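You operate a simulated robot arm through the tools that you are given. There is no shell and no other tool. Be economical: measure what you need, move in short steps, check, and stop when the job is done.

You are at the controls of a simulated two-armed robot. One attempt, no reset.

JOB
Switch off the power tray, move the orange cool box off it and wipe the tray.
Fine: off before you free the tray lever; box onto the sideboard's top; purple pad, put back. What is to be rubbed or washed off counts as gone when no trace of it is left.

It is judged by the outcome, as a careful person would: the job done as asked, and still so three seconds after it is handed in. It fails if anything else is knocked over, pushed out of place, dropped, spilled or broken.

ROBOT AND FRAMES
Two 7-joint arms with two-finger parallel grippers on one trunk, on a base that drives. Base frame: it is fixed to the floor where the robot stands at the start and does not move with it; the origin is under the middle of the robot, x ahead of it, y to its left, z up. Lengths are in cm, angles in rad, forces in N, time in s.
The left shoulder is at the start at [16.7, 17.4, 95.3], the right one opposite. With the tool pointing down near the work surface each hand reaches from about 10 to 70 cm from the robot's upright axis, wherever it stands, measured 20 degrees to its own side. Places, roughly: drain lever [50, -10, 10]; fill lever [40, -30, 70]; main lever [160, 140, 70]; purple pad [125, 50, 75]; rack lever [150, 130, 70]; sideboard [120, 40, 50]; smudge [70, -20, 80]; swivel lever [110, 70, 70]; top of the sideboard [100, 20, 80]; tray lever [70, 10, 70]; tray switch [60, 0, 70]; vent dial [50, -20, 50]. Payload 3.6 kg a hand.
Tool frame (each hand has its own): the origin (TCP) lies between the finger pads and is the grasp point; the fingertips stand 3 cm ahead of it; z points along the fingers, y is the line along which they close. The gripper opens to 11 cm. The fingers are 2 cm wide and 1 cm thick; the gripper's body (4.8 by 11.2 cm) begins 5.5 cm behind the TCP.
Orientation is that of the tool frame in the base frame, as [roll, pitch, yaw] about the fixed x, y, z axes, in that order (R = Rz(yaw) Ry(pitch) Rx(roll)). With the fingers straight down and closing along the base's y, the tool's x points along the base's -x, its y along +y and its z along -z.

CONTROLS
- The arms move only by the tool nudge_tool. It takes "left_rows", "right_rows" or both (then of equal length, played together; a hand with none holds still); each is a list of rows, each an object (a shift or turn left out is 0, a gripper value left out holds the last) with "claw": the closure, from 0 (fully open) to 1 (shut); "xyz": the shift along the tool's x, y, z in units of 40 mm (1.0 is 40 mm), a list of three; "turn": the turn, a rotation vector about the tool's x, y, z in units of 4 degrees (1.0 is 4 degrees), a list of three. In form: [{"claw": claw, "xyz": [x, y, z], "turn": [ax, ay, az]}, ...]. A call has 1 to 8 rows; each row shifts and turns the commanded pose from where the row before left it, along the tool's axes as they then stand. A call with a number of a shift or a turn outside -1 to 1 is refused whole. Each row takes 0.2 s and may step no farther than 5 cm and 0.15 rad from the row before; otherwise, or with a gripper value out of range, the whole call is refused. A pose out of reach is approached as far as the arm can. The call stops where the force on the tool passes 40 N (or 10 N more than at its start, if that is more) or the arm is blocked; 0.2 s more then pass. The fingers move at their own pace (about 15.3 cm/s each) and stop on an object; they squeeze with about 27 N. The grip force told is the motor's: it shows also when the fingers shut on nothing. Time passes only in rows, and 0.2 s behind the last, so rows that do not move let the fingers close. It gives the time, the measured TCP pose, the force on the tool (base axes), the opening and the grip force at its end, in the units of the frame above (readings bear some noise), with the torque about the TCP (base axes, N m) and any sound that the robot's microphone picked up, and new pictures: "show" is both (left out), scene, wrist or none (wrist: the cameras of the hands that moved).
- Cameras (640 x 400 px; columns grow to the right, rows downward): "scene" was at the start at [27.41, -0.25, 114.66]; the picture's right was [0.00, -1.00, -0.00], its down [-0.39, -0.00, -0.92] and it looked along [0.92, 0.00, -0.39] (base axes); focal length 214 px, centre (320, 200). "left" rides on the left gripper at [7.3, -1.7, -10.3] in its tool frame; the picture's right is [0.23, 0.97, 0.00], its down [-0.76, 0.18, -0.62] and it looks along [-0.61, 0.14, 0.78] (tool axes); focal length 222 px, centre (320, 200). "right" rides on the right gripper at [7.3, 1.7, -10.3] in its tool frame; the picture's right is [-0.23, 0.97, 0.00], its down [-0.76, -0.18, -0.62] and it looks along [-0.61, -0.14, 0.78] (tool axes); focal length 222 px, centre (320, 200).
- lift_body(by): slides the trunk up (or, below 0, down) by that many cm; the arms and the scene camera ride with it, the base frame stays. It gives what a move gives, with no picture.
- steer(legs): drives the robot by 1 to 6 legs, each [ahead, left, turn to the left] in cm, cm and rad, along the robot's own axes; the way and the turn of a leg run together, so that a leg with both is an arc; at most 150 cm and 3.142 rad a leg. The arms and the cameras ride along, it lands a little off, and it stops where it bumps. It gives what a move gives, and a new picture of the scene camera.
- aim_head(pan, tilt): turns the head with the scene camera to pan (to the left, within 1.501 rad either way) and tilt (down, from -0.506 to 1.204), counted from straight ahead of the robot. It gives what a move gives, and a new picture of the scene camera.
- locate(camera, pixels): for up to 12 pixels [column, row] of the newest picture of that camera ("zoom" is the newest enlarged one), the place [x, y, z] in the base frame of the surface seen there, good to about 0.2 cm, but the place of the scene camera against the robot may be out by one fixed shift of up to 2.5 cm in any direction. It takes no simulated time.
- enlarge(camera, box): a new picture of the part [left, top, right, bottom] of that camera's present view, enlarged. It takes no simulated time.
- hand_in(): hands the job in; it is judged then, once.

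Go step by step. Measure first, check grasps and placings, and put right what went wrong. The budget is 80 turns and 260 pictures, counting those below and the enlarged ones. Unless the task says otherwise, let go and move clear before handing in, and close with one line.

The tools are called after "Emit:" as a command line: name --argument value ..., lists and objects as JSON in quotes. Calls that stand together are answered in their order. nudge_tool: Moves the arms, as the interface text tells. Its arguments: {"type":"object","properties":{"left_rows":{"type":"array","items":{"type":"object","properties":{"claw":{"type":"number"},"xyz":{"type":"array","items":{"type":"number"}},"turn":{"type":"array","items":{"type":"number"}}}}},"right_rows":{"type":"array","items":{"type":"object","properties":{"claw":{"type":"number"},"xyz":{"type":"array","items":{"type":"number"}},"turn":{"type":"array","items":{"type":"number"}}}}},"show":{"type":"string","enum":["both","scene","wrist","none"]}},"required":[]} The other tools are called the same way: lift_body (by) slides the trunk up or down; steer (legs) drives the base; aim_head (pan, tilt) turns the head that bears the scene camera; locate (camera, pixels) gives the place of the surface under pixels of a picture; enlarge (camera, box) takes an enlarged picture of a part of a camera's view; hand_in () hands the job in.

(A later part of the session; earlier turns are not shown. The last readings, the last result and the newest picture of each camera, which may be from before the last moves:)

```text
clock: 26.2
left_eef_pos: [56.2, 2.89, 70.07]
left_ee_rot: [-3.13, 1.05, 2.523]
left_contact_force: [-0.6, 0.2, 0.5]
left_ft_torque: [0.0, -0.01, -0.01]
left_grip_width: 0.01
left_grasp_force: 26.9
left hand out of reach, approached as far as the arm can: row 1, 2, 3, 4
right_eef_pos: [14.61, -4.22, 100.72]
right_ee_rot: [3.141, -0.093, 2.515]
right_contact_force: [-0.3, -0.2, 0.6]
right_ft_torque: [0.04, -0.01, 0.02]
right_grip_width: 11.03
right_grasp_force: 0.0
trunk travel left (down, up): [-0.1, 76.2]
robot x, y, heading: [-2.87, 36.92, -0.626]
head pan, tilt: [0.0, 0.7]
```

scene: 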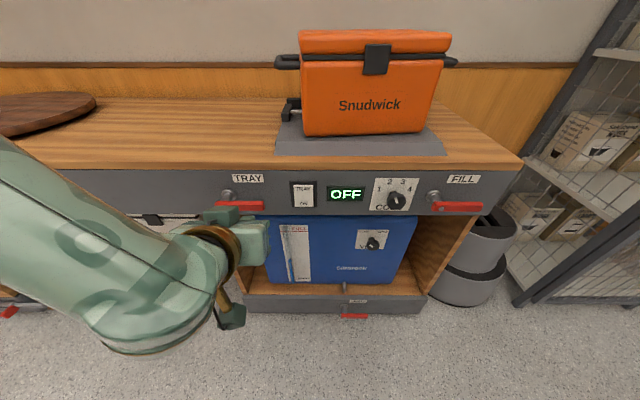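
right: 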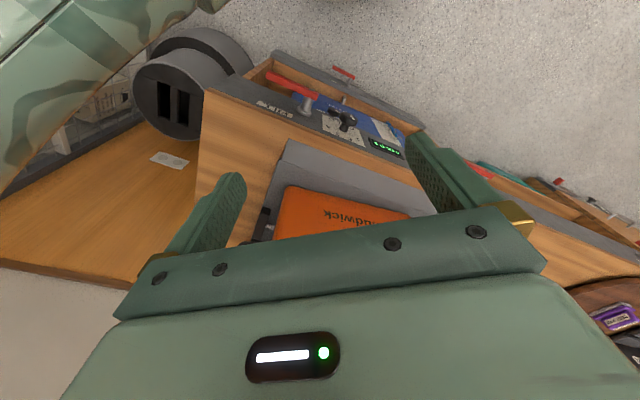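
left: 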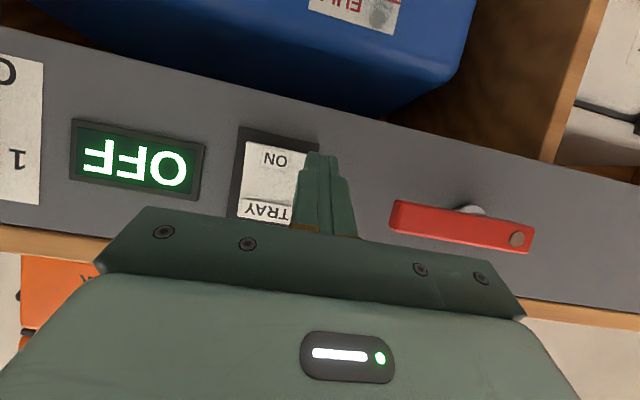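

At 74° the arm can't hold the pose, but it can manage 55 to 60°, which is enough to push up on the bar's lower front edge. I'll back off and reduce the tilt so the pose is truly reachable.

Emit:
nudge_tool --left_rows '[{"xyz": [0.2, 0, -0.72]}, {"xyz": [0.2, 0, -0.72]}, {"turn": [0, 1, 0]}, {"turn": [0, 1, 0]}, {"turn": [0, 1, 0]}, {"turn": [0, 1, 0]}, {"turn": [0, 1, 0]}, {}]' --show "wrist"

```text
clock: 28.0
left_eef_pos: [51.42, 6.21, 71.65]
left_ee_rot: [-3.131, 0.702, 2.517]
left_contact_force: [-0.2, -0.9, 0.0]
left_ft_torque: [-0.03, -0.01, 0.02]
left_grip_width: 0.02
left_grasp_force: 27.2
right_eef_pos: [14.69, -4.16, 100.81]
right_ee_rot: [3.14, -0.093, 2.517]
right_contact_force: [-0.8, -0.4, 0.1]
right_ft_torque: [-0.01, -0.02, -0.02]
right_grip_width: 11.02
right_grasp_force: 0.0
trunk travel left (down, up): [-0.1, 76.2]
robot x, y, heading: [-2.88, 37.23, -0.625]
head pan, tilt: [0.0, 0.7]
```

left: 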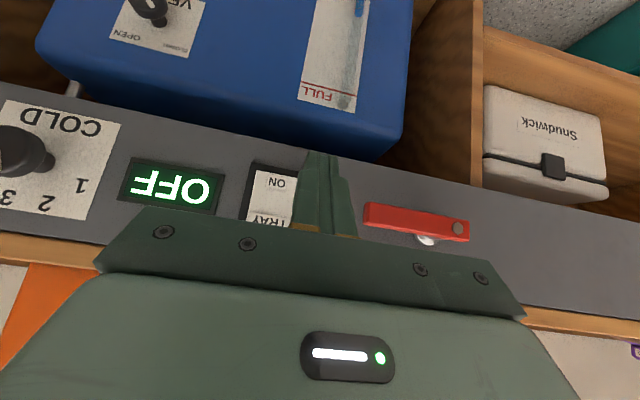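

The hand is in a clean reachable state at tilt 40°. I'll shift left to L 43 and then tilt to about 55°.

Emit:
nudge_tool --left_rows '[{"xyz": [0.15, 0.65, 0.15]}, {"xyz": [0.15, 0.65, 0.15]}, {"xyz": [0.15, 0.65, 0.15]}, {"turn": [0, -1, 0]}, {"turn": [0, -1, 0]}, {"turn": [0, -1, 0]}, {"turn": [0, -1, 0]}, {}]' --show "wrist"

```text
clock: 29.8
left_eef_pos: [55.41, 12.1, 70.13]
left_ee_rot: [3.135, 0.888, 2.52]
left_contact_force: [-0.1, -0.5, 0.0]
left_ft_torque: [0.01, -0.01, -0.01]
left_grip_width: 0.0
left_grasp_force: 27.5
left hand out of reach, approached as far as the arm can: row 6, 7
right_eef_pos: [14.65, -4.16, 100.76]
right_ee_rot: [3.141, -0.094, 2.518]
right_contact_force: [-0.2, -0.2, 0.5]
right_ft_torque: [0.01, 0.02, -0.01]
right_grip_width: 10.98
right_grasp_force: 0.1
trunk travel left (down, up): [-0.1, 76.2]
robot x, y, heading: [-2.64, 36.64, -0.625]
head pan, tilt: [0.0, 0.7]
```

left: 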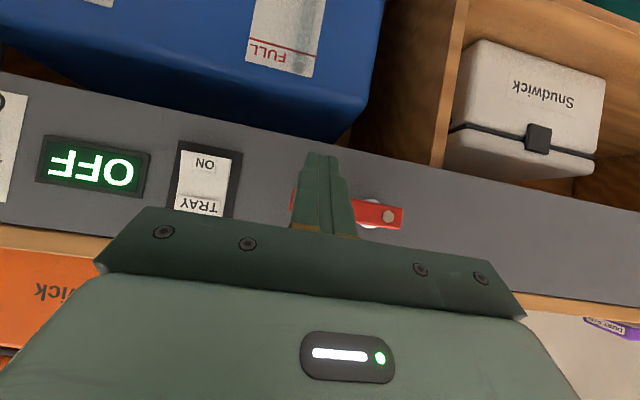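

The hand is now at F 37.7, L 42.4 with a 51° tilt. I'll go under the bar's front edge and push up.

Emit:
nudge_tool --left_rows '[{"xyz": [-0.22, 0, 0.43]}, {"xyz": [-0.22, 0, 0.43]}, {"xyz": [-0.22, 0, 0.43]}, {}, {"xyz": [-0.194, 0, -0.157]}, {"xyz": [-0.194, 0, -0.157]}, {"xyz": [-0.194, 0, -0.157]}, {"xyz": [-0.194, 0, -0.157]}]' --show "both"

```text
clock: 31.6
left_eef_pos: [59.88, 8.12, 73.87]
left_ee_rot: [-3.131, 0.914, 2.517]
left_contact_force: [0.0, -0.6, 0.0]
left_ft_torque: [-0.03, -0.02, 0.0]
left_grip_width: 0.0
left_grasp_force: 27.4
left hand out of reach, approached as far as the arm can: row 1
right_eef_pos: [14.63, -4.2, 100.81]
right_ee_rot: [3.14, -0.093, 2.517]
right_contact_force: [0.8, -0.5, -0.5]
right_ft_torque: [0.02, 0.05, 0.01]
right_grip_width: 11.04
right_grasp_force: 0.1
trunk travel left (down, up): [-0.1, 76.2]
robot x, y, heading: [-2.86, 36.87, -0.625]
head pan, tilt: [0.0, 0.7]
```

scene: 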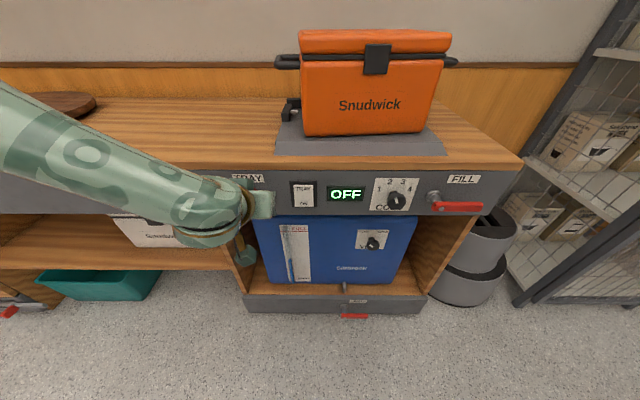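
left: 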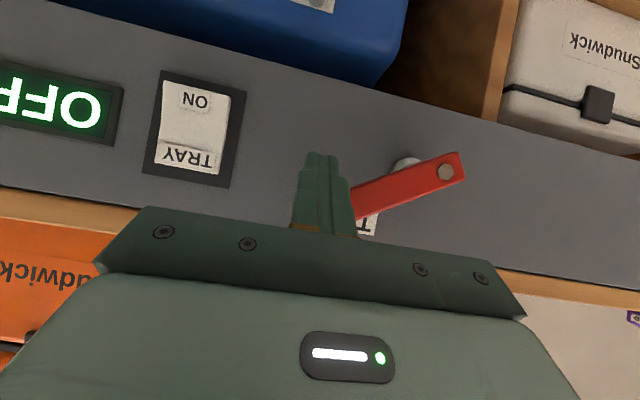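

The lever turns up freely. I'll keep following the arc up and to the left.

Emit:
nudge_tool --left_rows '[{"xyz": [-0.223, 0.2, -0.18]}, {"xyz": [-0.194, 0.243, -0.157]}, {"xyz": [-0.163, 0.28, -0.132]}, {"xyz": [-0.128, 0.31, -0.104]}, {"xyz": [-0.089, 0.33, -0.072]}, {"xyz": [-0.047, 0.345, -0.038]}, {"xyz": [-0.01, 0.35, -0.008]}, {"xyz": [0, 0.35, 0]}]' --show "both"

```text
clock: 33.1
left_eef_pos: [63.53, 13.33, 78.04]
left_ee_rot: [-3.128, 0.907, 2.486]
left_contact_force: [-5.5, -10.9, -2.0]
left_ft_torque: [0.02, 0.04, -0.17]
left_grip_width: 0.0
left_grasp_force: 27.3
right_eef_pos: [14.34, -4.42, 100.76]
right_ee_rot: [3.14, -0.092, 2.51]
right_contact_force: [0.4, 0.6, 0.9]
right_ft_torque: [0.03, 0.01, 0.03]
right_grip_width: 10.96
right_grasp_force: 0.1
trunk travel left (down, up): [-0.1, 76.2]
robot x, y, heading: [-2.95, 36.86, -0.636]
head pan, tilt: [0.0, 0.7]
stopped in row 7 (left hand): the force on the tool passed its limit at 49 N (the readings are from after the stop); the commanded pose is now the measured one
```

scene: 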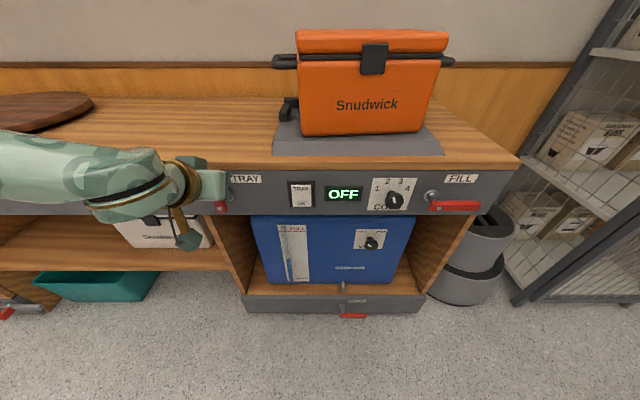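
left: 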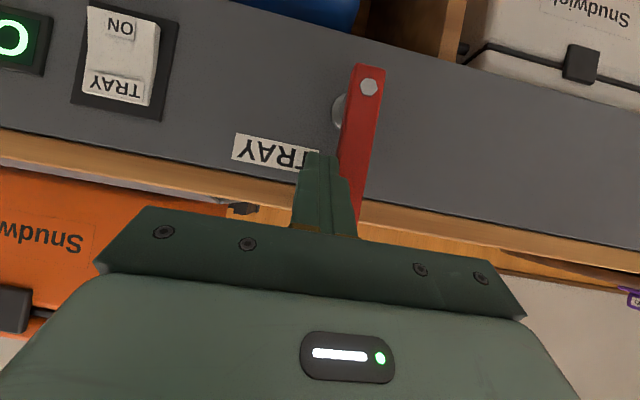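

The lever is vertical and at its stop. I'll back the hand away and check that the clamps opened.

Emit:
nudge_tool --left_rows '[{"xyz": [0, -0.25, 0]}, {"xyz": [0.5, 0, -0.6]}, {"xyz": [0.5, 0, -0.6]}, {"xyz": [0.2, 0, -0.8]}]' --show "scene"

Emit:
enlarge --camera "scene" --box '[260, 20, 460, 145]'

Emit:
enlarge --camera "scene" --box '[200, 150, 360, 250]'

```text
clock: 34.1
left_eef_pos: [56.53, 18.04, 79.36]
left_ee_rot: [-3.13, 0.908, 2.494]
left_contact_force: [-0.3, -1.0, -1.0]
left_ft_torque: [0.01, -0.01, 0.01]
left_grip_width: 0.0
left_grasp_force: 26.7
left hand out of reach, approached as far as the arm can: row 4
right_eef_pos: [14.28, -4.34, 100.89]
right_ee_rot: [3.139, -0.091, 2.513]
right_contact_force: [0.8, 0.2, -0.5]
right_ft_torque: [0.01, -0.01, -0.01]
right_grip_width: 10.99
right_grasp_force: 0.2
trunk travel left (down, up): [-0.1, 76.2]
robot x, y, heading: [-3.12, 36.72, -0.63]
head pan, tilt: [0.0, 0.7]
```

scene: 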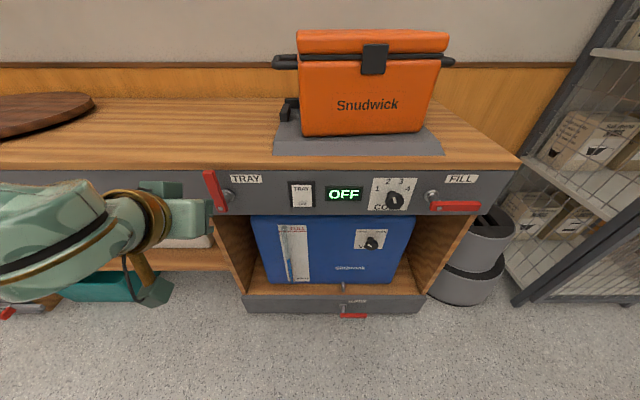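

```text
3.20 times, centred on (360, 82) of scene
```

zoom: 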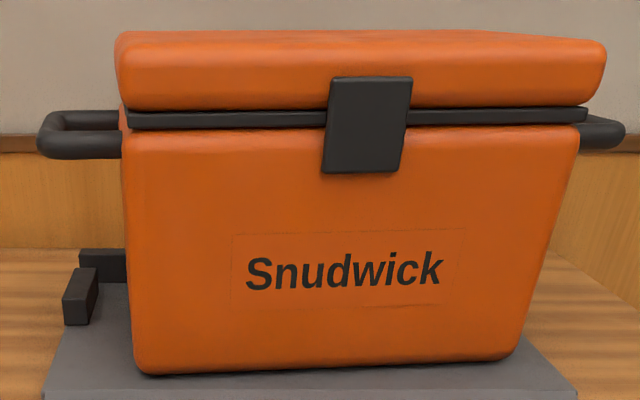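

```text
4.00 times, centred on (280, 200) of scene
```

zoom: 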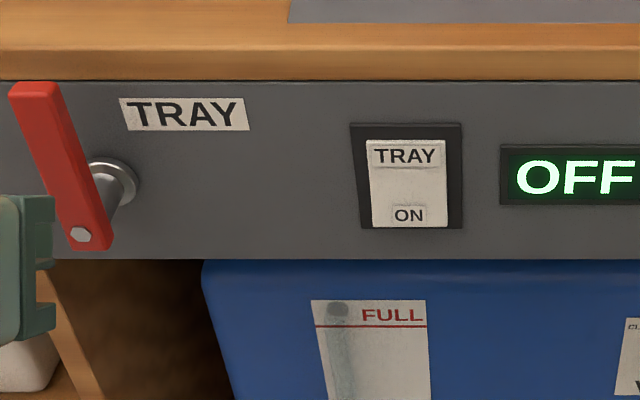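

The lever is up and the left clamp block at (80,295) in the zoom has swung clear. I'll raise the trunk, bring the left hand back to vertical and drive around to face the box squarely.

Emit:
lift_body --by 24

Emit:
nudge_tool --left_rows '[{"claw": 0.4, "turn": [0, 1, 0]}, {"turn": [0, 1, 0]}, {"turn": [0, 1, 0]}, {"turn": [0, 1, 0]}, {"turn": [0, 1, 0]}, {"turn": [0, 1, 0]}, {"turn": [0, 1, 0]}, {"turn": [0, 1, 0]}]' --show "none"

Emit:
nudge_tool --left_rows '[{"turn": [0, 1, 0]}, {"turn": [0, 1, 0]}, {"turn": [0, 1, 0]}, {"turn": [0, 1, 0]}, {"turn": [0, 1, 0]}]' --show "none"

Emit:
steer --legs '[[10, -20, 0], [0, 0, 0.11]]'

```text
clock: 36.6
left_eef_pos: [56.41, 18.02, 103.21]
left_ee_rot: [-3.13, 0.91, 2.494]
left_contact_force: [0.5, -0.2, 0.6]
left_ft_torque: [0.01, 0.01, -0.01]
left_grip_width: 0.0
left_grasp_force: 26.9
right_eef_pos: [5.4, 2.3, 129.65]
right_ee_rot: [3.139, 0.137, 2.509]
right_contact_force: [0.2, -0.7, -0.1]
right_ft_torque: [0.05, 0.03, -0.04]
right_grip_width: 11.0
right_grasp_force: 0.0
trunk travel left (down, up): [-24.1, 52.2]
robot x, y, heading: [-3.18, 37.03, -0.63]
head pan, tilt: [0.0, 0.7]
```

```text
clock: 38.4
left_eef_pos: [56.3, 17.86, 103.31]
left_ee_rot: [-3.133, 0.348, 2.485]
left_contact_force: [0.6, 1.0, 0.3]
left_ft_torque: [0.01, -0.01, -0.02]
left_grip_width: 6.6
left_grasp_force: 0.0
right_eef_pos: [5.49, 2.35, 129.72]
right_ee_rot: [3.139, 0.138, 2.51]
right_contact_force: [-0.3, -0.1, -0.3]
right_ft_torque: [0.0, -0.02, -0.01]
right_grip_width: 11.01
right_grasp_force: 0.1
trunk travel left (down, up): [-24.1, 52.2]
robot x, y, heading: [-2.73, 36.79, -0.63]
head pan, tilt: [0.0, 0.7]
```

```text
clock: 39.6
left_eef_pos: [56.17, 17.87, 103.39]
left_ee_rot: [-3.136, 0.001, 2.484]
left_contact_force: [-0.4, -1.0, 0.1]
left_ft_torque: [-0.01, -0.02, 0.02]
left_grip_width: 6.62
left_grasp_force: 0.1
right_eef_pos: [5.34, 2.39, 129.62]
right_ee_rot: [3.139, 0.138, 2.51]
right_contact_force: [0.0, -0.1, 0.0]
right_ft_torque: [-0.03, 0.0, 0.01]
right_grip_width: 11.01
right_grasp_force: 0.1
trunk travel left (down, up): [-24.1, 52.2]
robot x, y, heading: [-2.84, 36.75, -0.626]
head pan, tilt: [0.0, 0.7]
```

```text
clock: 41.9
left_eef_pos: [54.02, 2.89, 103.33]
left_ee_rot: [-3.133, 0.003, 2.593]
left_contact_force: [-0.1, -1.0, -0.1]
left_ft_torque: [0.0, 0.0, -0.02]
left_grip_width: 6.6
left_grasp_force: 0.0
right_eef_pos: [5.04, -18.1, 129.59]
right_ee_rot: [3.14, 0.138, 2.623]
right_contact_force: [-0.2, -0.1, -0.2]
right_ft_torque: [0.02, 0.03, -0.02]
right_grip_width: 11.01
right_grasp_force: 0.1
trunk travel left (down, up): [-24.1, 52.2]
robot x, y, heading: [-7.28, 15.11, -0.52]
head pan, tilt: [0.0, 0.7]
```

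scene: 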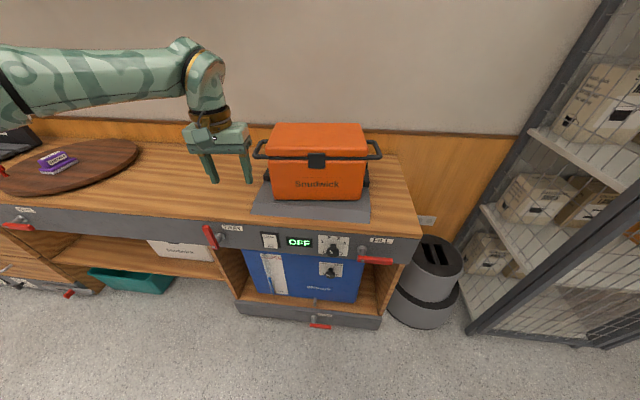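

Now I'm facing the box with a higher view. I'll enlarge and locate the handles and the disc edge.

Emit:
enlarge --camera "scene" --box '[235, 110, 395, 210]'

Emit:
locate --camera "zoom" --pixels '[[80, 160], [100, 120], [90, 175], [130, 178], [565, 160], [580, 185], [548, 118], [510, 178], [140, 60], [505, 55], [150, 360], [500, 355]]'

Emit:
locate --camera "scene" --pixels '[[139, 155], [75, 190], [60, 163], [232, 219], [252, 213], [370, 222], [367, 178], [150, 205], [44, 157], [75, 158], [3, 172], [45, 172]]'

```text
4.00 times, centred on (315, 160) of scene
```

zoom: 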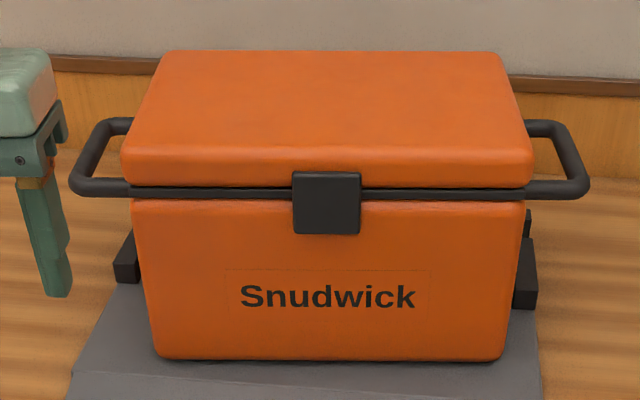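

```text
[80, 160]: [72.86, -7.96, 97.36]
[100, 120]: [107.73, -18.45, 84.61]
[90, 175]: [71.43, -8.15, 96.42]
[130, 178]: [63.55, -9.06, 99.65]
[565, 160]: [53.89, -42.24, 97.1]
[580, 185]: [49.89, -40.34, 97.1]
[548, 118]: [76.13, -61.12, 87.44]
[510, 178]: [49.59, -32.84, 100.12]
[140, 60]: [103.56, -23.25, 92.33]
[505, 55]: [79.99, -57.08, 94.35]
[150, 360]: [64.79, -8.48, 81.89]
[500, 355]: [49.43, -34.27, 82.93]
```

```text
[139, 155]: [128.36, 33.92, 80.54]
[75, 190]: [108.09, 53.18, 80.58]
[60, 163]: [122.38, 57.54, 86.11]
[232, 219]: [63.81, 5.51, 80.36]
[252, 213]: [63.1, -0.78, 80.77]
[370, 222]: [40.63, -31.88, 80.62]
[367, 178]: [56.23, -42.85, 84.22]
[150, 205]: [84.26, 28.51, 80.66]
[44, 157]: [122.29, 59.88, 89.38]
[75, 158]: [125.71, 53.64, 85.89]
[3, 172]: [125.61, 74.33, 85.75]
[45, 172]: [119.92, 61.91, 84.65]
```

Emit:
locate --camera "zoom" --pixels '[[85, 158], [93, 143], [103, 128], [120, 126], [100, 185], [573, 165], [563, 145], [553, 130], [538, 128], [560, 188], [165, 56], [495, 56]]'

Emit:
locate --camera "scene" --pixels '[[213, 183], [248, 183]]'

```text
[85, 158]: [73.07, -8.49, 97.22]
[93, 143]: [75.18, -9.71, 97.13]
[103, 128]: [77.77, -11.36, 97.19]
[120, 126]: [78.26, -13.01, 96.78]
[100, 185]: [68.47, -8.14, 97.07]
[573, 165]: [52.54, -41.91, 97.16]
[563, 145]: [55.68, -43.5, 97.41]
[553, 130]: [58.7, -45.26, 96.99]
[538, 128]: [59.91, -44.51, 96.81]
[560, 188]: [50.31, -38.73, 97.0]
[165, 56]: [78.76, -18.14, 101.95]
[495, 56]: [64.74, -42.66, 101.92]
```

```text
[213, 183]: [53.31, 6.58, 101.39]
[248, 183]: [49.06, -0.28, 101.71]
```

The handle bars run along depth at lateral positions 30.5 and -8.6, z about 96, with a gap of about 4 cm to the body. I'll position both hands to bracket them before driving in.

Emit:
nudge_tool --left_rows '[{"xyz": [-0.0875, 0, -0.125], "turn": [0, 0, -0.41]}, {"xyz": [-0.0875, 0, -0.125]}, {"xyz": [-0.0875, 0, -0.125]}, {"xyz": [-0.0875, 0, -0.125]}, {"xyz": [-0.0875, 0, -0.125]}, {"xyz": [-0.0875, 0, -0.125]}, {"xyz": [-0.0875, 0, -0.125]}, {"xyz": [-0.0875, 0, -0.125]}]' --right_rows '[{"claw": 0.4, "xyz": [-0.98, 0.1, 0.69], "turn": [0, 1, 0]}, {"xyz": [-0.98, 0.1, 0.69], "turn": [0, 1, 0]}, {"xyz": [-0.98, 0.1, 0.69]}, {"xyz": [-0.98, 0.1, 0.69]}, {"xyz": [-0.98, 0.1, 0.69]}, {"xyz": [-0.98, 0.1, 0.69]}, {"xyz": [-0.98, 0.1, 0.69]}, {"xyz": [-0.98, 0.1, 0.69]}]' --show "both"

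```text
clock: 43.7
left_eef_pos: [54.62, 2.59, 104.52]
left_ee_rot: [-3.134, 0.001, 2.624]
left_contact_force: [0.3, 0.6, -0.3]
left_ft_torque: [0.0, -0.01, 0.0]
left_grip_width: 6.59
left_grasp_force: 0.2
left hand out of reach, approached as far as the arm can: row 3, 4, 5, 6, 7, 8
right_eef_pos: [31.56, -29.94, 110.47]
right_ee_rot: [3.138, 0.0, 2.619]
right_contact_force: [-0.7, -0.8, 0.3]
right_ft_torque: [-0.01, 0.03, 0.02]
right_grip_width: 6.61
right_grasp_force: 0.0
right hand out of reach, approached as far as the arm can: row 8
trunk travel left (down, up): [-24.1, 52.2]
robot x, y, heading: [-7.13, 15.21, -0.525]
head pan, tilt: [0.0, 0.7]
```

scene: 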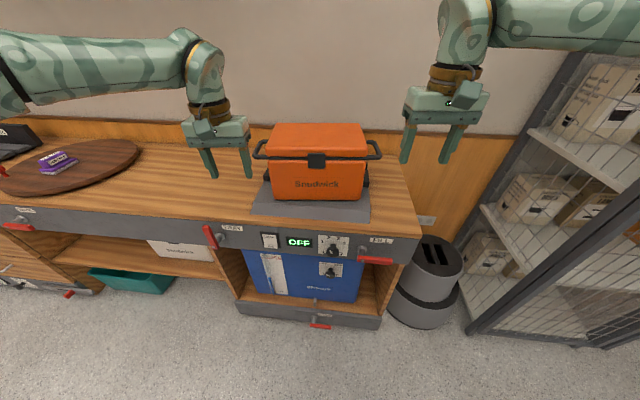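
right: 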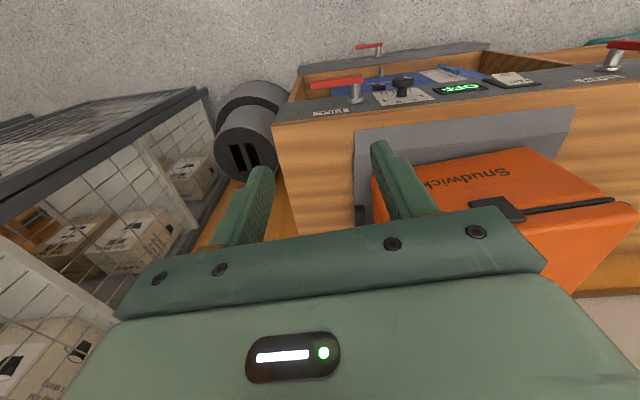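
left: 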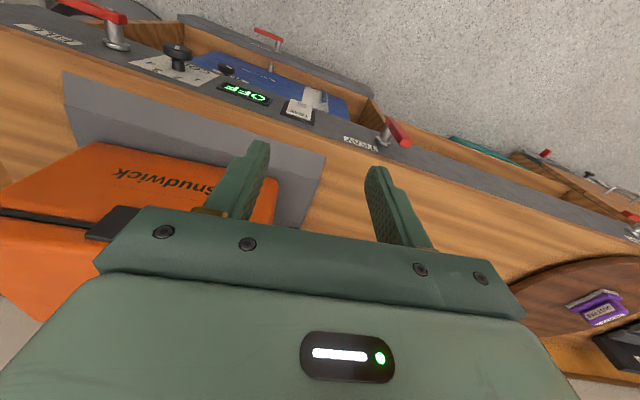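

Both hands are near full reach here, so I'll raise the trunk for clearance and drive in 24 cm so the hands sit over the handle bars.

Emit:
lift_body --by 5

Emit:
steer --legs '[[0, 1.4, 0], [20, 0, 0.003]]'

Emit:
nudge_tool --left_rows '[{}]' --right_rows '[{}]' --show "wrist"

```text
clock: 44.6
left_eef_pos: [53.57, 3.2, 111.77]
left_ee_rot: [-3.135, 0.049, 2.625]
left_contact_force: [0.8, 0.5, -0.5]
left_ft_torque: [-0.02, 0.0, 0.0]
left_grip_width: 6.6
left_grasp_force: 0.0
right_eef_pos: [30.2, -29.37, 117.71]
right_ee_rot: [3.135, 0.052, 2.616]
right_contact_force: [-0.1, -0.2, -0.8]
right_ft_torque: [0.01, 0.03, 0.01]
right_grip_width: 6.6
right_grasp_force: 0.0
trunk travel left (down, up): [-29.1, 47.2]
robot x, y, heading: [-7.41, 15.22, -0.521]
head pan, tilt: [0.0, 0.7]
```

```text
clock: 46.6
left_eef_pos: [71.8, -5.23, 111.79]
left_ee_rot: [-3.135, 0.049, 2.63]
left_contact_force: [-0.5, 0.3, 0.6]
left_ft_torque: [-0.05, 0.04, -0.01]
left_grip_width: 6.58
left_grasp_force: 0.1
right_eef_pos: [48.71, -37.89, 117.78]
right_ee_rot: [3.134, 0.051, 2.62]
right_contact_force: [0.4, 0.7, 0.6]
right_ft_torque: [-0.03, 0.02, -0.02]
right_grip_width: 6.62
right_grasp_force: 0.0
trunk travel left (down, up): [-29.1, 47.2]
robot x, y, heading: [11.26, 6.17, -0.516]
head pan, tilt: [0.0, 0.7]
```

scene: 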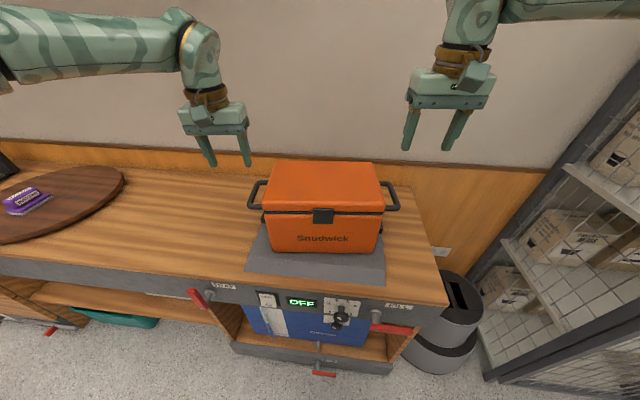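

```text
clock: 47.0
left_eef_pos: [71.75, -5.08, 111.96]
left_ee_rot: [-3.136, 0.047, 2.629]
left_contact_force: [-0.2, 0.1, 0.0]
left_ft_torque: [-0.02, 0.01, 0.04]
left_grip_width: 6.6
left_grasp_force: 0.0
right_eef_pos: [48.71, -37.79, 117.73]
right_ee_rot: [3.136, 0.051, 2.621]
right_contact_force: [0.1, -0.3, 0.0]
right_ft_torque: [0.01, 0.01, -0.01]
right_grip_width: 6.59
right_grasp_force: 0.0
trunk travel left (down, up): [-29.1, 47.2]
robot x, y, heading: [11.34, 6.26, -0.516]
head pan, tilt: [0.0, 0.7]
```

right: 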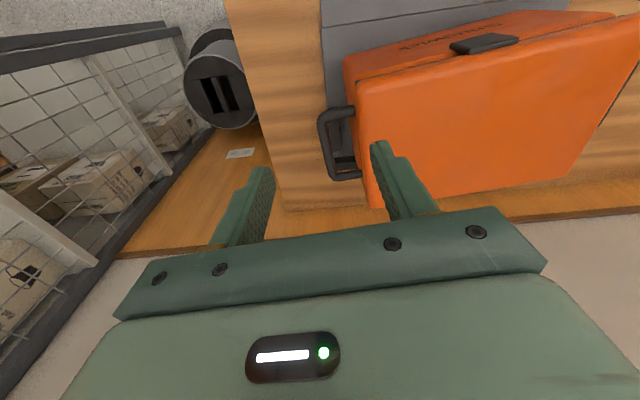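
left: 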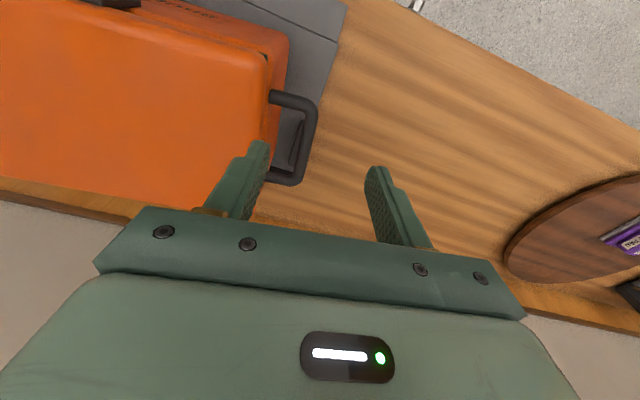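

Both handles are in view of the wrist cameras. I'll locate the bars.

Emit:
locate --camera "left" --pixels '[[312, 115], [308, 135], [303, 160], [300, 178], [270, 95], [272, 182], [272, 75]]'

Emit:
locate --camera "right" --pixels '[[322, 125], [324, 145], [330, 168], [340, 178], [335, 113], [362, 120], [366, 150]]'

```text
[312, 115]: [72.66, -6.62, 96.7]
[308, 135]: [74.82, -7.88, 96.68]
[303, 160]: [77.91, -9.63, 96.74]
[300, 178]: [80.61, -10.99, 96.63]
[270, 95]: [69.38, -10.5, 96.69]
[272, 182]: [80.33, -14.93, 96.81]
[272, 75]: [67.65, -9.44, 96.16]
```

```text
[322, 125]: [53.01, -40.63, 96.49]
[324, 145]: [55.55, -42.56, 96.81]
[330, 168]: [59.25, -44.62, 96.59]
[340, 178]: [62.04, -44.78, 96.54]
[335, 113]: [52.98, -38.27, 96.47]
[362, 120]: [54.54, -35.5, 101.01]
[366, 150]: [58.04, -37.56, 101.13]
```

Bars: left at lb 30.4, right at -9.1, usable depth fb 66 to 76, top z about 96.7. I'll drive 5 cm closer and bring the trunk back down.

Emit:
steer --legs '[[5.5, 0, -0.004]]'

Emit:
lift_body --by -4

```text
clock: 47.9
left_eef_pos: [76.53, -8.05, 111.79]
left_ee_rot: [-3.135, 0.048, 2.629]
left_contact_force: [0.6, -0.6, -0.3]
left_ft_torque: [0.01, 0.07, 0.01]
left_grip_width: 6.61
left_grasp_force: 0.1
right_eef_pos: [53.41, -40.65, 117.68]
right_ee_rot: [3.135, 0.047, 2.618]
right_contact_force: [1.6, -0.2, -0.6]
right_ft_torque: [0.01, 0.04, -0.01]
right_grip_width: 6.59
right_grasp_force: 0.0
trunk travel left (down, up): [-29.1, 47.2]
robot x, y, heading: [16.17, 3.49, -0.515]
head pan, tilt: [0.0, 0.7]
```

scene: 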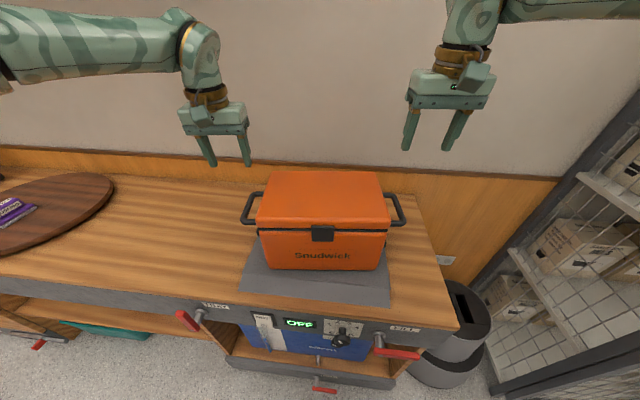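

```text
clock: 48.7
left_eef_pos: [76.46, -7.95, 107.99]
left_ee_rot: [-3.133, 0.05, 2.629]
left_contact_force: [-0.7, -0.3, 0.1]
left_ft_torque: [0.01, -0.03, -0.02]
left_grip_width: 6.62
left_grasp_force: 0.0
right_eef_pos: [53.13, -40.63, 113.88]
right_ee_rot: [3.136, 0.051, 2.616]
right_contact_force: [-0.5, -0.3, 0.1]
right_ft_torque: [-0.03, -0.01, 0.02]
right_grip_width: 6.58
right_grasp_force: 0.1
trunk travel left (down, up): [-25.1, 51.2]
robot x, y, heading: [15.62, 3.2, -0.521]
head pan, tilt: [0.0, 0.7]
```

Emit:
nudge_tool --left_rows '[{"turn": [0, 0.7, 0]}, {"xyz": [0, -0.044, 0.406]}, {"xyz": [0, -0.044, 0.406]}, {"xyz": [0, -0.044, 0.406]}, {"xyz": [0, -0.044, 0.406]}, {}]' --right_rows '[{"turn": [0, 0.7, 0]}, {"xyz": [-0.26, -0.013, 0.775]}, {"xyz": [-0.26, -0.013, 0.775]}, {"xyz": [-0.26, -0.013, 0.775]}, {"xyz": [-0.26, -0.013, 0.775]}, {}]' --show "both"

```text
clock: 50.1
left_eef_pos: [76.06, -8.72, 101.37]
left_ee_rot: [-3.133, -0.001, 2.626]
left_contact_force: [0.0, 1.0, -0.8]
left_ft_torque: [-0.01, 0.01, 0.02]
left_grip_width: 6.6
left_grasp_force: 0.0
right_eef_pos: [56.83, -43.04, 101.35]
right_ee_rot: [3.134, 0.003, 2.616]
right_contact_force: [0.1, 0.3, 5.8]
right_ft_torque: [0.26, -0.1, -0.06]
right_grip_width: 6.58
right_grasp_force: 0.1
trunk travel left (down, up): [-25.1, 51.2]
robot x, y, heading: [15.68, 3.67, -0.513]
head pan, tilt: [0.0, 0.7]
```

scene: 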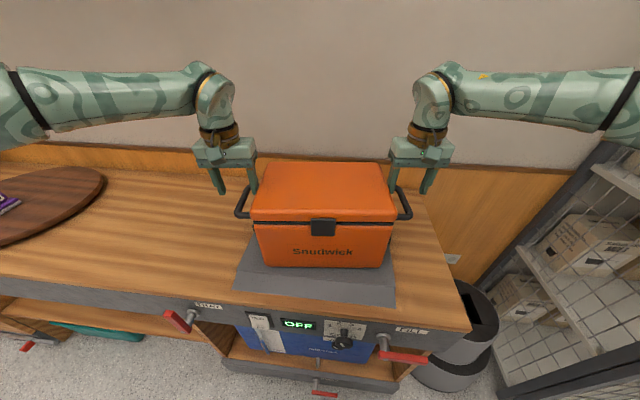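
right: 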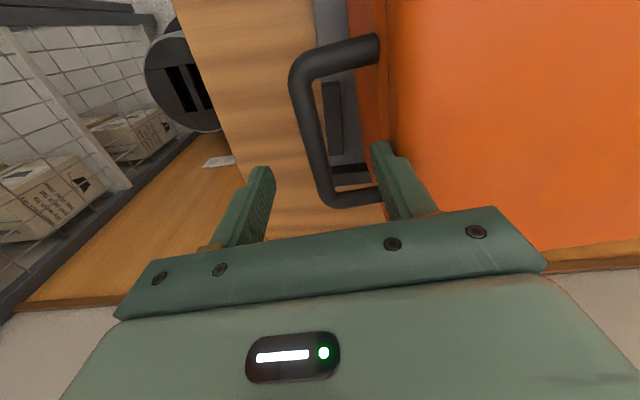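
left: 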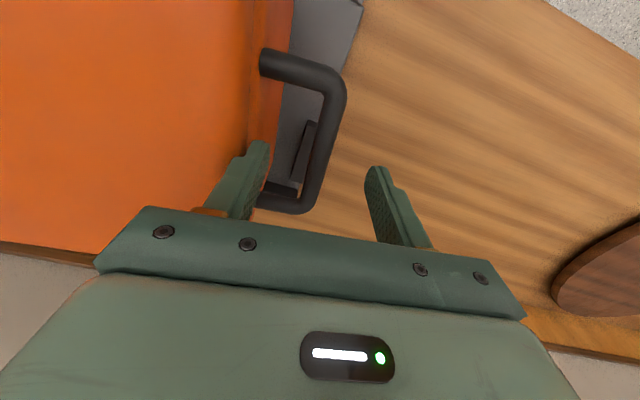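

The right hand reads 6 N because its inner finger is brushing the lid rim. I'll lift it slightly, narrow both grippers, then lower over the bars.

Emit:
nudge_tool --left_rows '[{"claw": 0.6}, {"claw": 0.6}, {"claw": 0.6}]' --right_rows '[{"claw": 0.6, "xyz": [0, 0, -0.2]}, {"claw": 0.6, "xyz": [0, -0.03, 0]}, {"claw": 0.6}]' --show "wrist"

Emit:
locate --camera "right" --pixels '[[312, 130], [320, 165], [380, 130], [384, 60]]'

Emit:
locate --camera "left" --pixels '[[332, 110], [320, 160], [306, 195], [268, 120]]'

```text
clock: 50.9
left_eef_pos: [76.07, -8.68, 101.44]
left_ee_rot: [-3.134, -0.001, 2.629]
left_contact_force: [-0.4, 0.2, -0.2]
left_ft_torque: [0.01, 0.01, -0.02]
left_grip_width: 4.44
left_grasp_force: 0.0
right_eef_pos: [56.76, -43.09, 102.06]
right_ee_rot: [3.136, 0.002, 2.617]
right_contact_force: [0.1, -0.5, 0.8]
right_ft_torque: [-0.02, 0.0, 0.0]
right_grip_width: 4.42
right_grasp_force: 0.0
trunk travel left (down, up): [-25.1, 51.2]
robot x, y, heading: [15.97, 3.78, -0.516]
head pan, tilt: [0.0, 0.7]
```

right: 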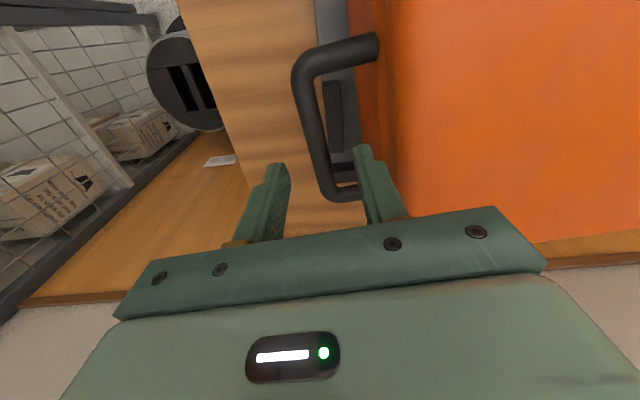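
left: 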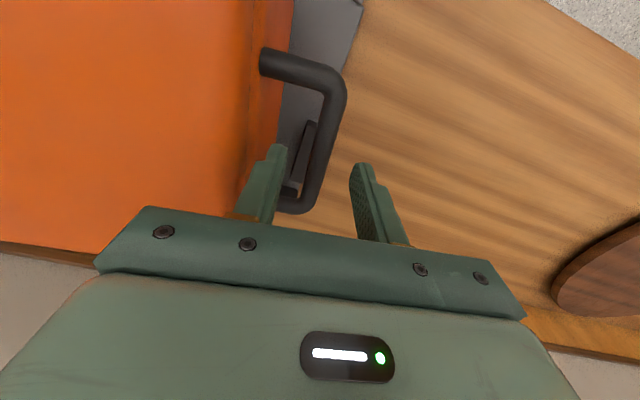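

```text
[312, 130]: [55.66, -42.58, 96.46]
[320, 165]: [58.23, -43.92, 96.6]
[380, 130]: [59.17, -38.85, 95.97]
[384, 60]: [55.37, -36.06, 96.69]
```

```text
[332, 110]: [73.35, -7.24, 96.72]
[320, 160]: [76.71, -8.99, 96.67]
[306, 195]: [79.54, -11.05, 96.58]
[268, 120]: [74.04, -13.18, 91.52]
```

Both hands are centred over the bars to within 0.1 cm. I'll lower to z 95.8 and close.

Emit:
nudge_tool --left_rows '[{"xyz": [0, 0, 0.35]}, {"xyz": [0, 0, 0.35]}, {"xyz": [0, 0, 0.35]}, {"xyz": [0, 0, 0.35]}, {}]' --right_rows '[{"xyz": [0, 0, 0.39]}, {"xyz": [0, 0, 0.39]}, {"xyz": [0, 0, 0.39]}, {"xyz": [0, 0, 0.39]}, {}]' --show "wrist"

```text
clock: 52.1
left_eef_pos: [75.98, -8.71, 95.76]
left_ee_rot: [-3.134, 0.001, 2.628]
left_contact_force: [-0.2, 0.2, 2.7]
left_ft_torque: [-0.07, 0.09, -0.01]
left_grip_width: 4.39
left_grasp_force: 0.1
right_eef_pos: [56.9, -42.98, 95.79]
right_ee_rot: [3.134, 0.0, 2.616]
right_contact_force: [-0.2, 0.6, -0.5]
right_ft_torque: [-0.02, 0.03, 0.02]
right_grip_width: 4.37
right_grasp_force: 0.0
trunk travel left (down, up): [-25.1, 51.2]
robot x, y, heading: [15.92, 3.82, -0.516]
head pan, tilt: [0.0, 0.7]
```

right: 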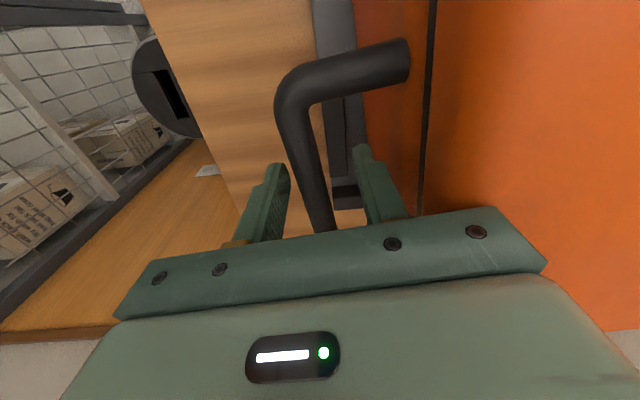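
left: 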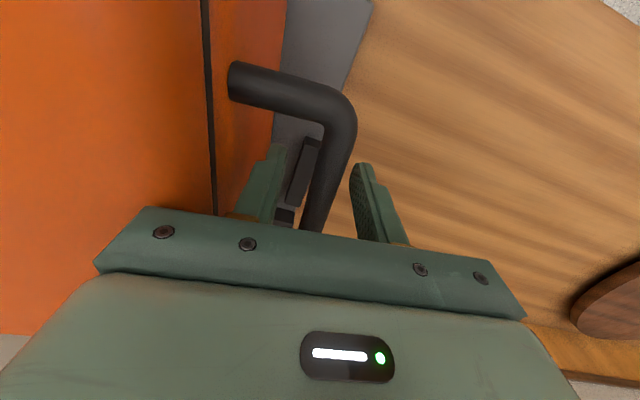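

The left gripper body is just touching the lid rim at 2.7 N. I'll raise both hands 0.5 cm and close on the bars.

Emit:
nudge_tool --left_rows '[{"xyz": [0, 0, -0.13]}, {"claw": 1}, {"claw": 1}, {"claw": 1}]' --right_rows '[{"xyz": [0, 0, -0.1]}, {"claw": 1}, {"claw": 1}, {"claw": 1}]' --show "wrist"

```text
clock: 53.1
left_eef_pos: [76.2, -8.59, 96.26]
left_ee_rot: [-3.136, 0.0, 2.629]
left_contact_force: [11.5, 25.1, 2.3]
left_ft_torque: [0.31, 0.21, -0.49]
left_grip_width: 1.59
left_grasp_force: 26.7
right_eef_pos: [56.71, -43.14, 96.25]
right_ee_rot: [3.138, 0.002, 2.613]
right_contact_force: [-14.9, -26.5, 2.4]
right_ft_torque: [0.08, 0.55, 0.47]
right_grip_width: 1.61
right_grasp_force: 27.1
trunk travel left (down, up): [-25.1, 51.2]
robot x, y, heading: [16.08, 3.27, -0.517]
head pan, tilt: [0.0, 0.7]
```

right: 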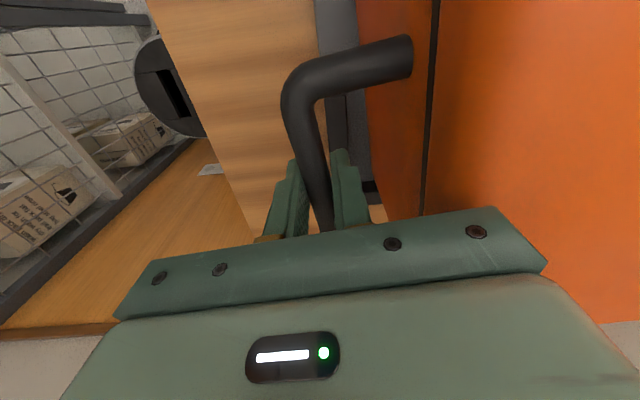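
left: 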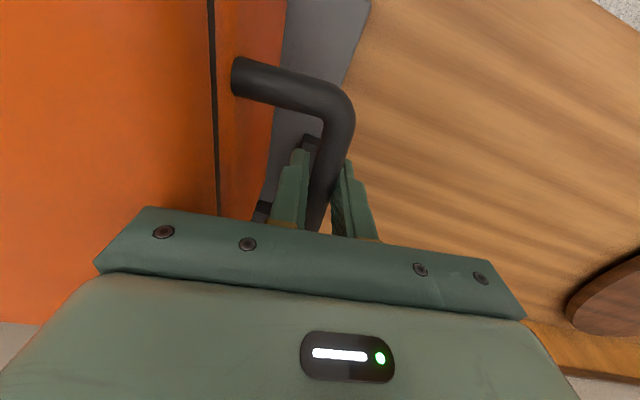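

Both hands grip the bars (opening 1.6) but are pulled about 28 N against each other, so I'll ease them outward and then lift a little with the trunk.

Emit:
nudge_tool --left_rows '[{"xyz": [0, 0.1, 0]}, {}]' --right_rows '[{"xyz": [0, -0.1, 0]}, {}]' --show "none"

Emit:
lift_body --by 3

Emit:
nudge_tool --left_rows '[{}]' --right_rows '[{}]' --show "both"

```text
clock: 53.7
left_eef_pos: [76.19, -8.65, 96.28]
left_ee_rot: [-3.131, -0.001, 2.624]
left_contact_force: [-0.5, -5.3, 4.2]
left_ft_torque: [-0.05, 0.19, -0.07]
left_grip_width: 1.56
left_grasp_force: 26.8
right_eef_pos: [56.76, -43.09, 96.37]
right_ee_rot: [3.133, 0.002, 2.621]
right_contact_force: [3.7, 2.9, 0.2]
right_ft_torque: [-0.4, -0.71, -0.01]
right_grip_width: 1.59
right_grasp_force: 27.0
trunk travel left (down, up): [-25.1, 51.2]
robot x, y, heading: [16.03, 3.31, -0.516]
head pan, tilt: [0.0, 0.7]
```

```text
clock: 54.5
left_eef_pos: [76.25, -8.42, 99.58]
left_ee_rot: [-3.133, 0.003, 2.628]
left_contact_force: [0.4, -6.4, 13.7]
left_ft_torque: [-0.09, 0.07, 0.06]
left_grip_width: 0.01
left_grasp_force: 27.1
right_eef_pos: [56.69, -43.5, 99.66]
right_ee_rot: [3.132, 0.005, 2.616]
right_contact_force: [2.8, 1.7, 9.8]
right_ft_torque: [0.17, -0.04, -0.03]
right_grip_width: 0.0
right_grasp_force: 26.9
trunk travel left (down, up): [-28.1, 48.2]
robot x, y, heading: [15.95, 3.62, -0.517]
head pan, tilt: [0.0, 0.7]
```

```text
clock: 54.9
left_eef_pos: [76.19, -8.52, 99.69]
left_ee_rot: [-3.134, 0.008, 2.627]
left_contact_force: [4.7, -8.9, 23.7]
left_ft_torque: [-0.17, 0.09, 0.12]
left_grip_width: 0.01
left_grasp_force: 27.0
right_eef_pos: [56.74, -43.41, 99.53]
right_ee_rot: [3.135, 0.007, 2.616]
right_contact_force: [5.1, -0.5, 12.4]
right_ft_torque: [0.09, -0.07, -0.03]
right_grip_width: 0.01
right_grasp_force: 27.2
trunk travel left (down, up): [-28.1, 48.2]
robot x, y, heading: [16.16, 3.45, -0.51]
head pan, tilt: [0.0, 0.7]
```

scene: 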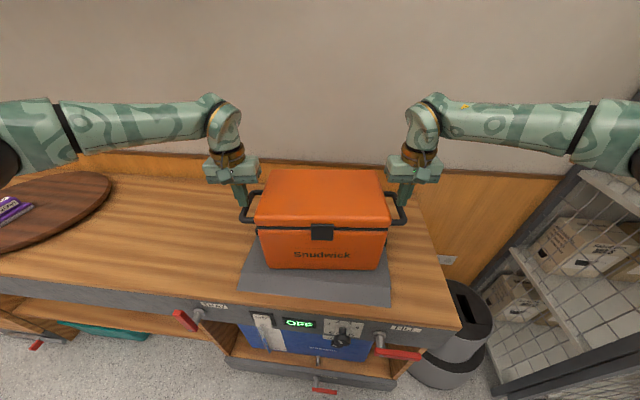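
right: 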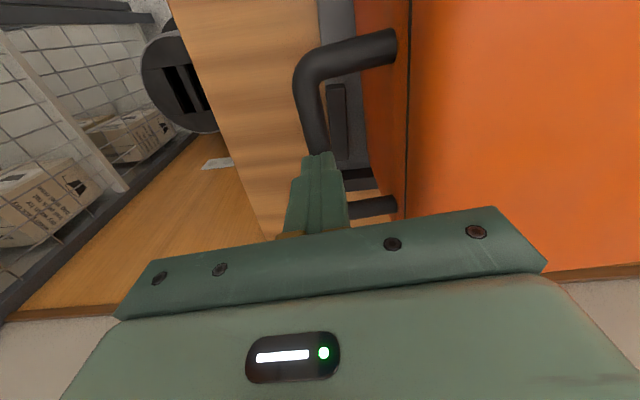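
left: 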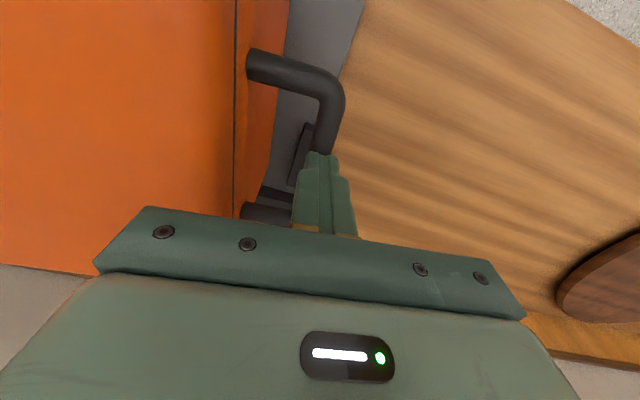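

Both hands slipped off the top of the bars, and the box is still seated. I'll check the clamps closely before retrying.

Emit:
enlarge --camera "left" --box '[220, 90, 380, 240]'

Emit:
enlarge --camera "right" --box '[290, 60, 430, 240]'

Emit:
enlarge --camera "scene" --box '[225, 150, 425, 310]'

```text
2.67 times, centred on (300, 165) of left
```

zoom: 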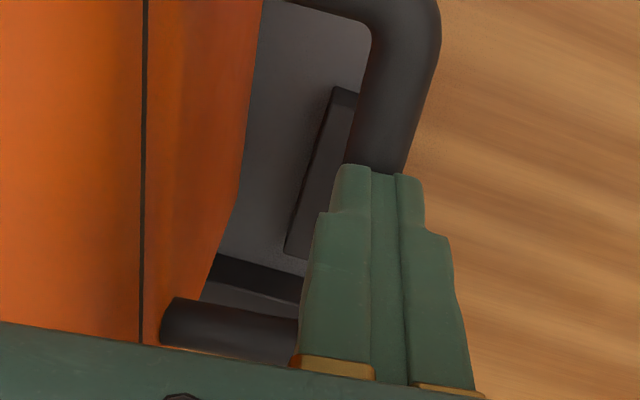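

```text
2.22 times, centred on (360, 150) of right
```

zoom: 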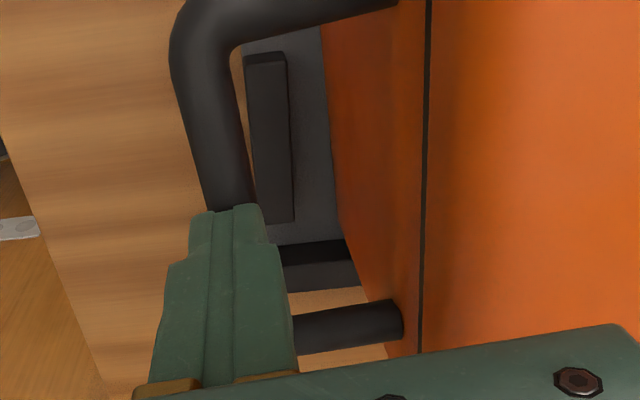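

```text
2.50 times, centred on (325, 230) of scene
```

zoom: 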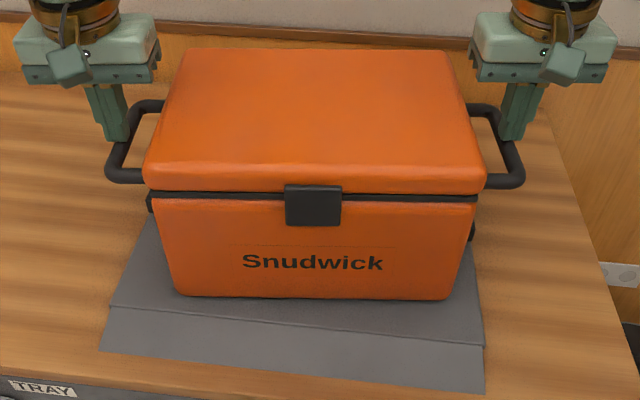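

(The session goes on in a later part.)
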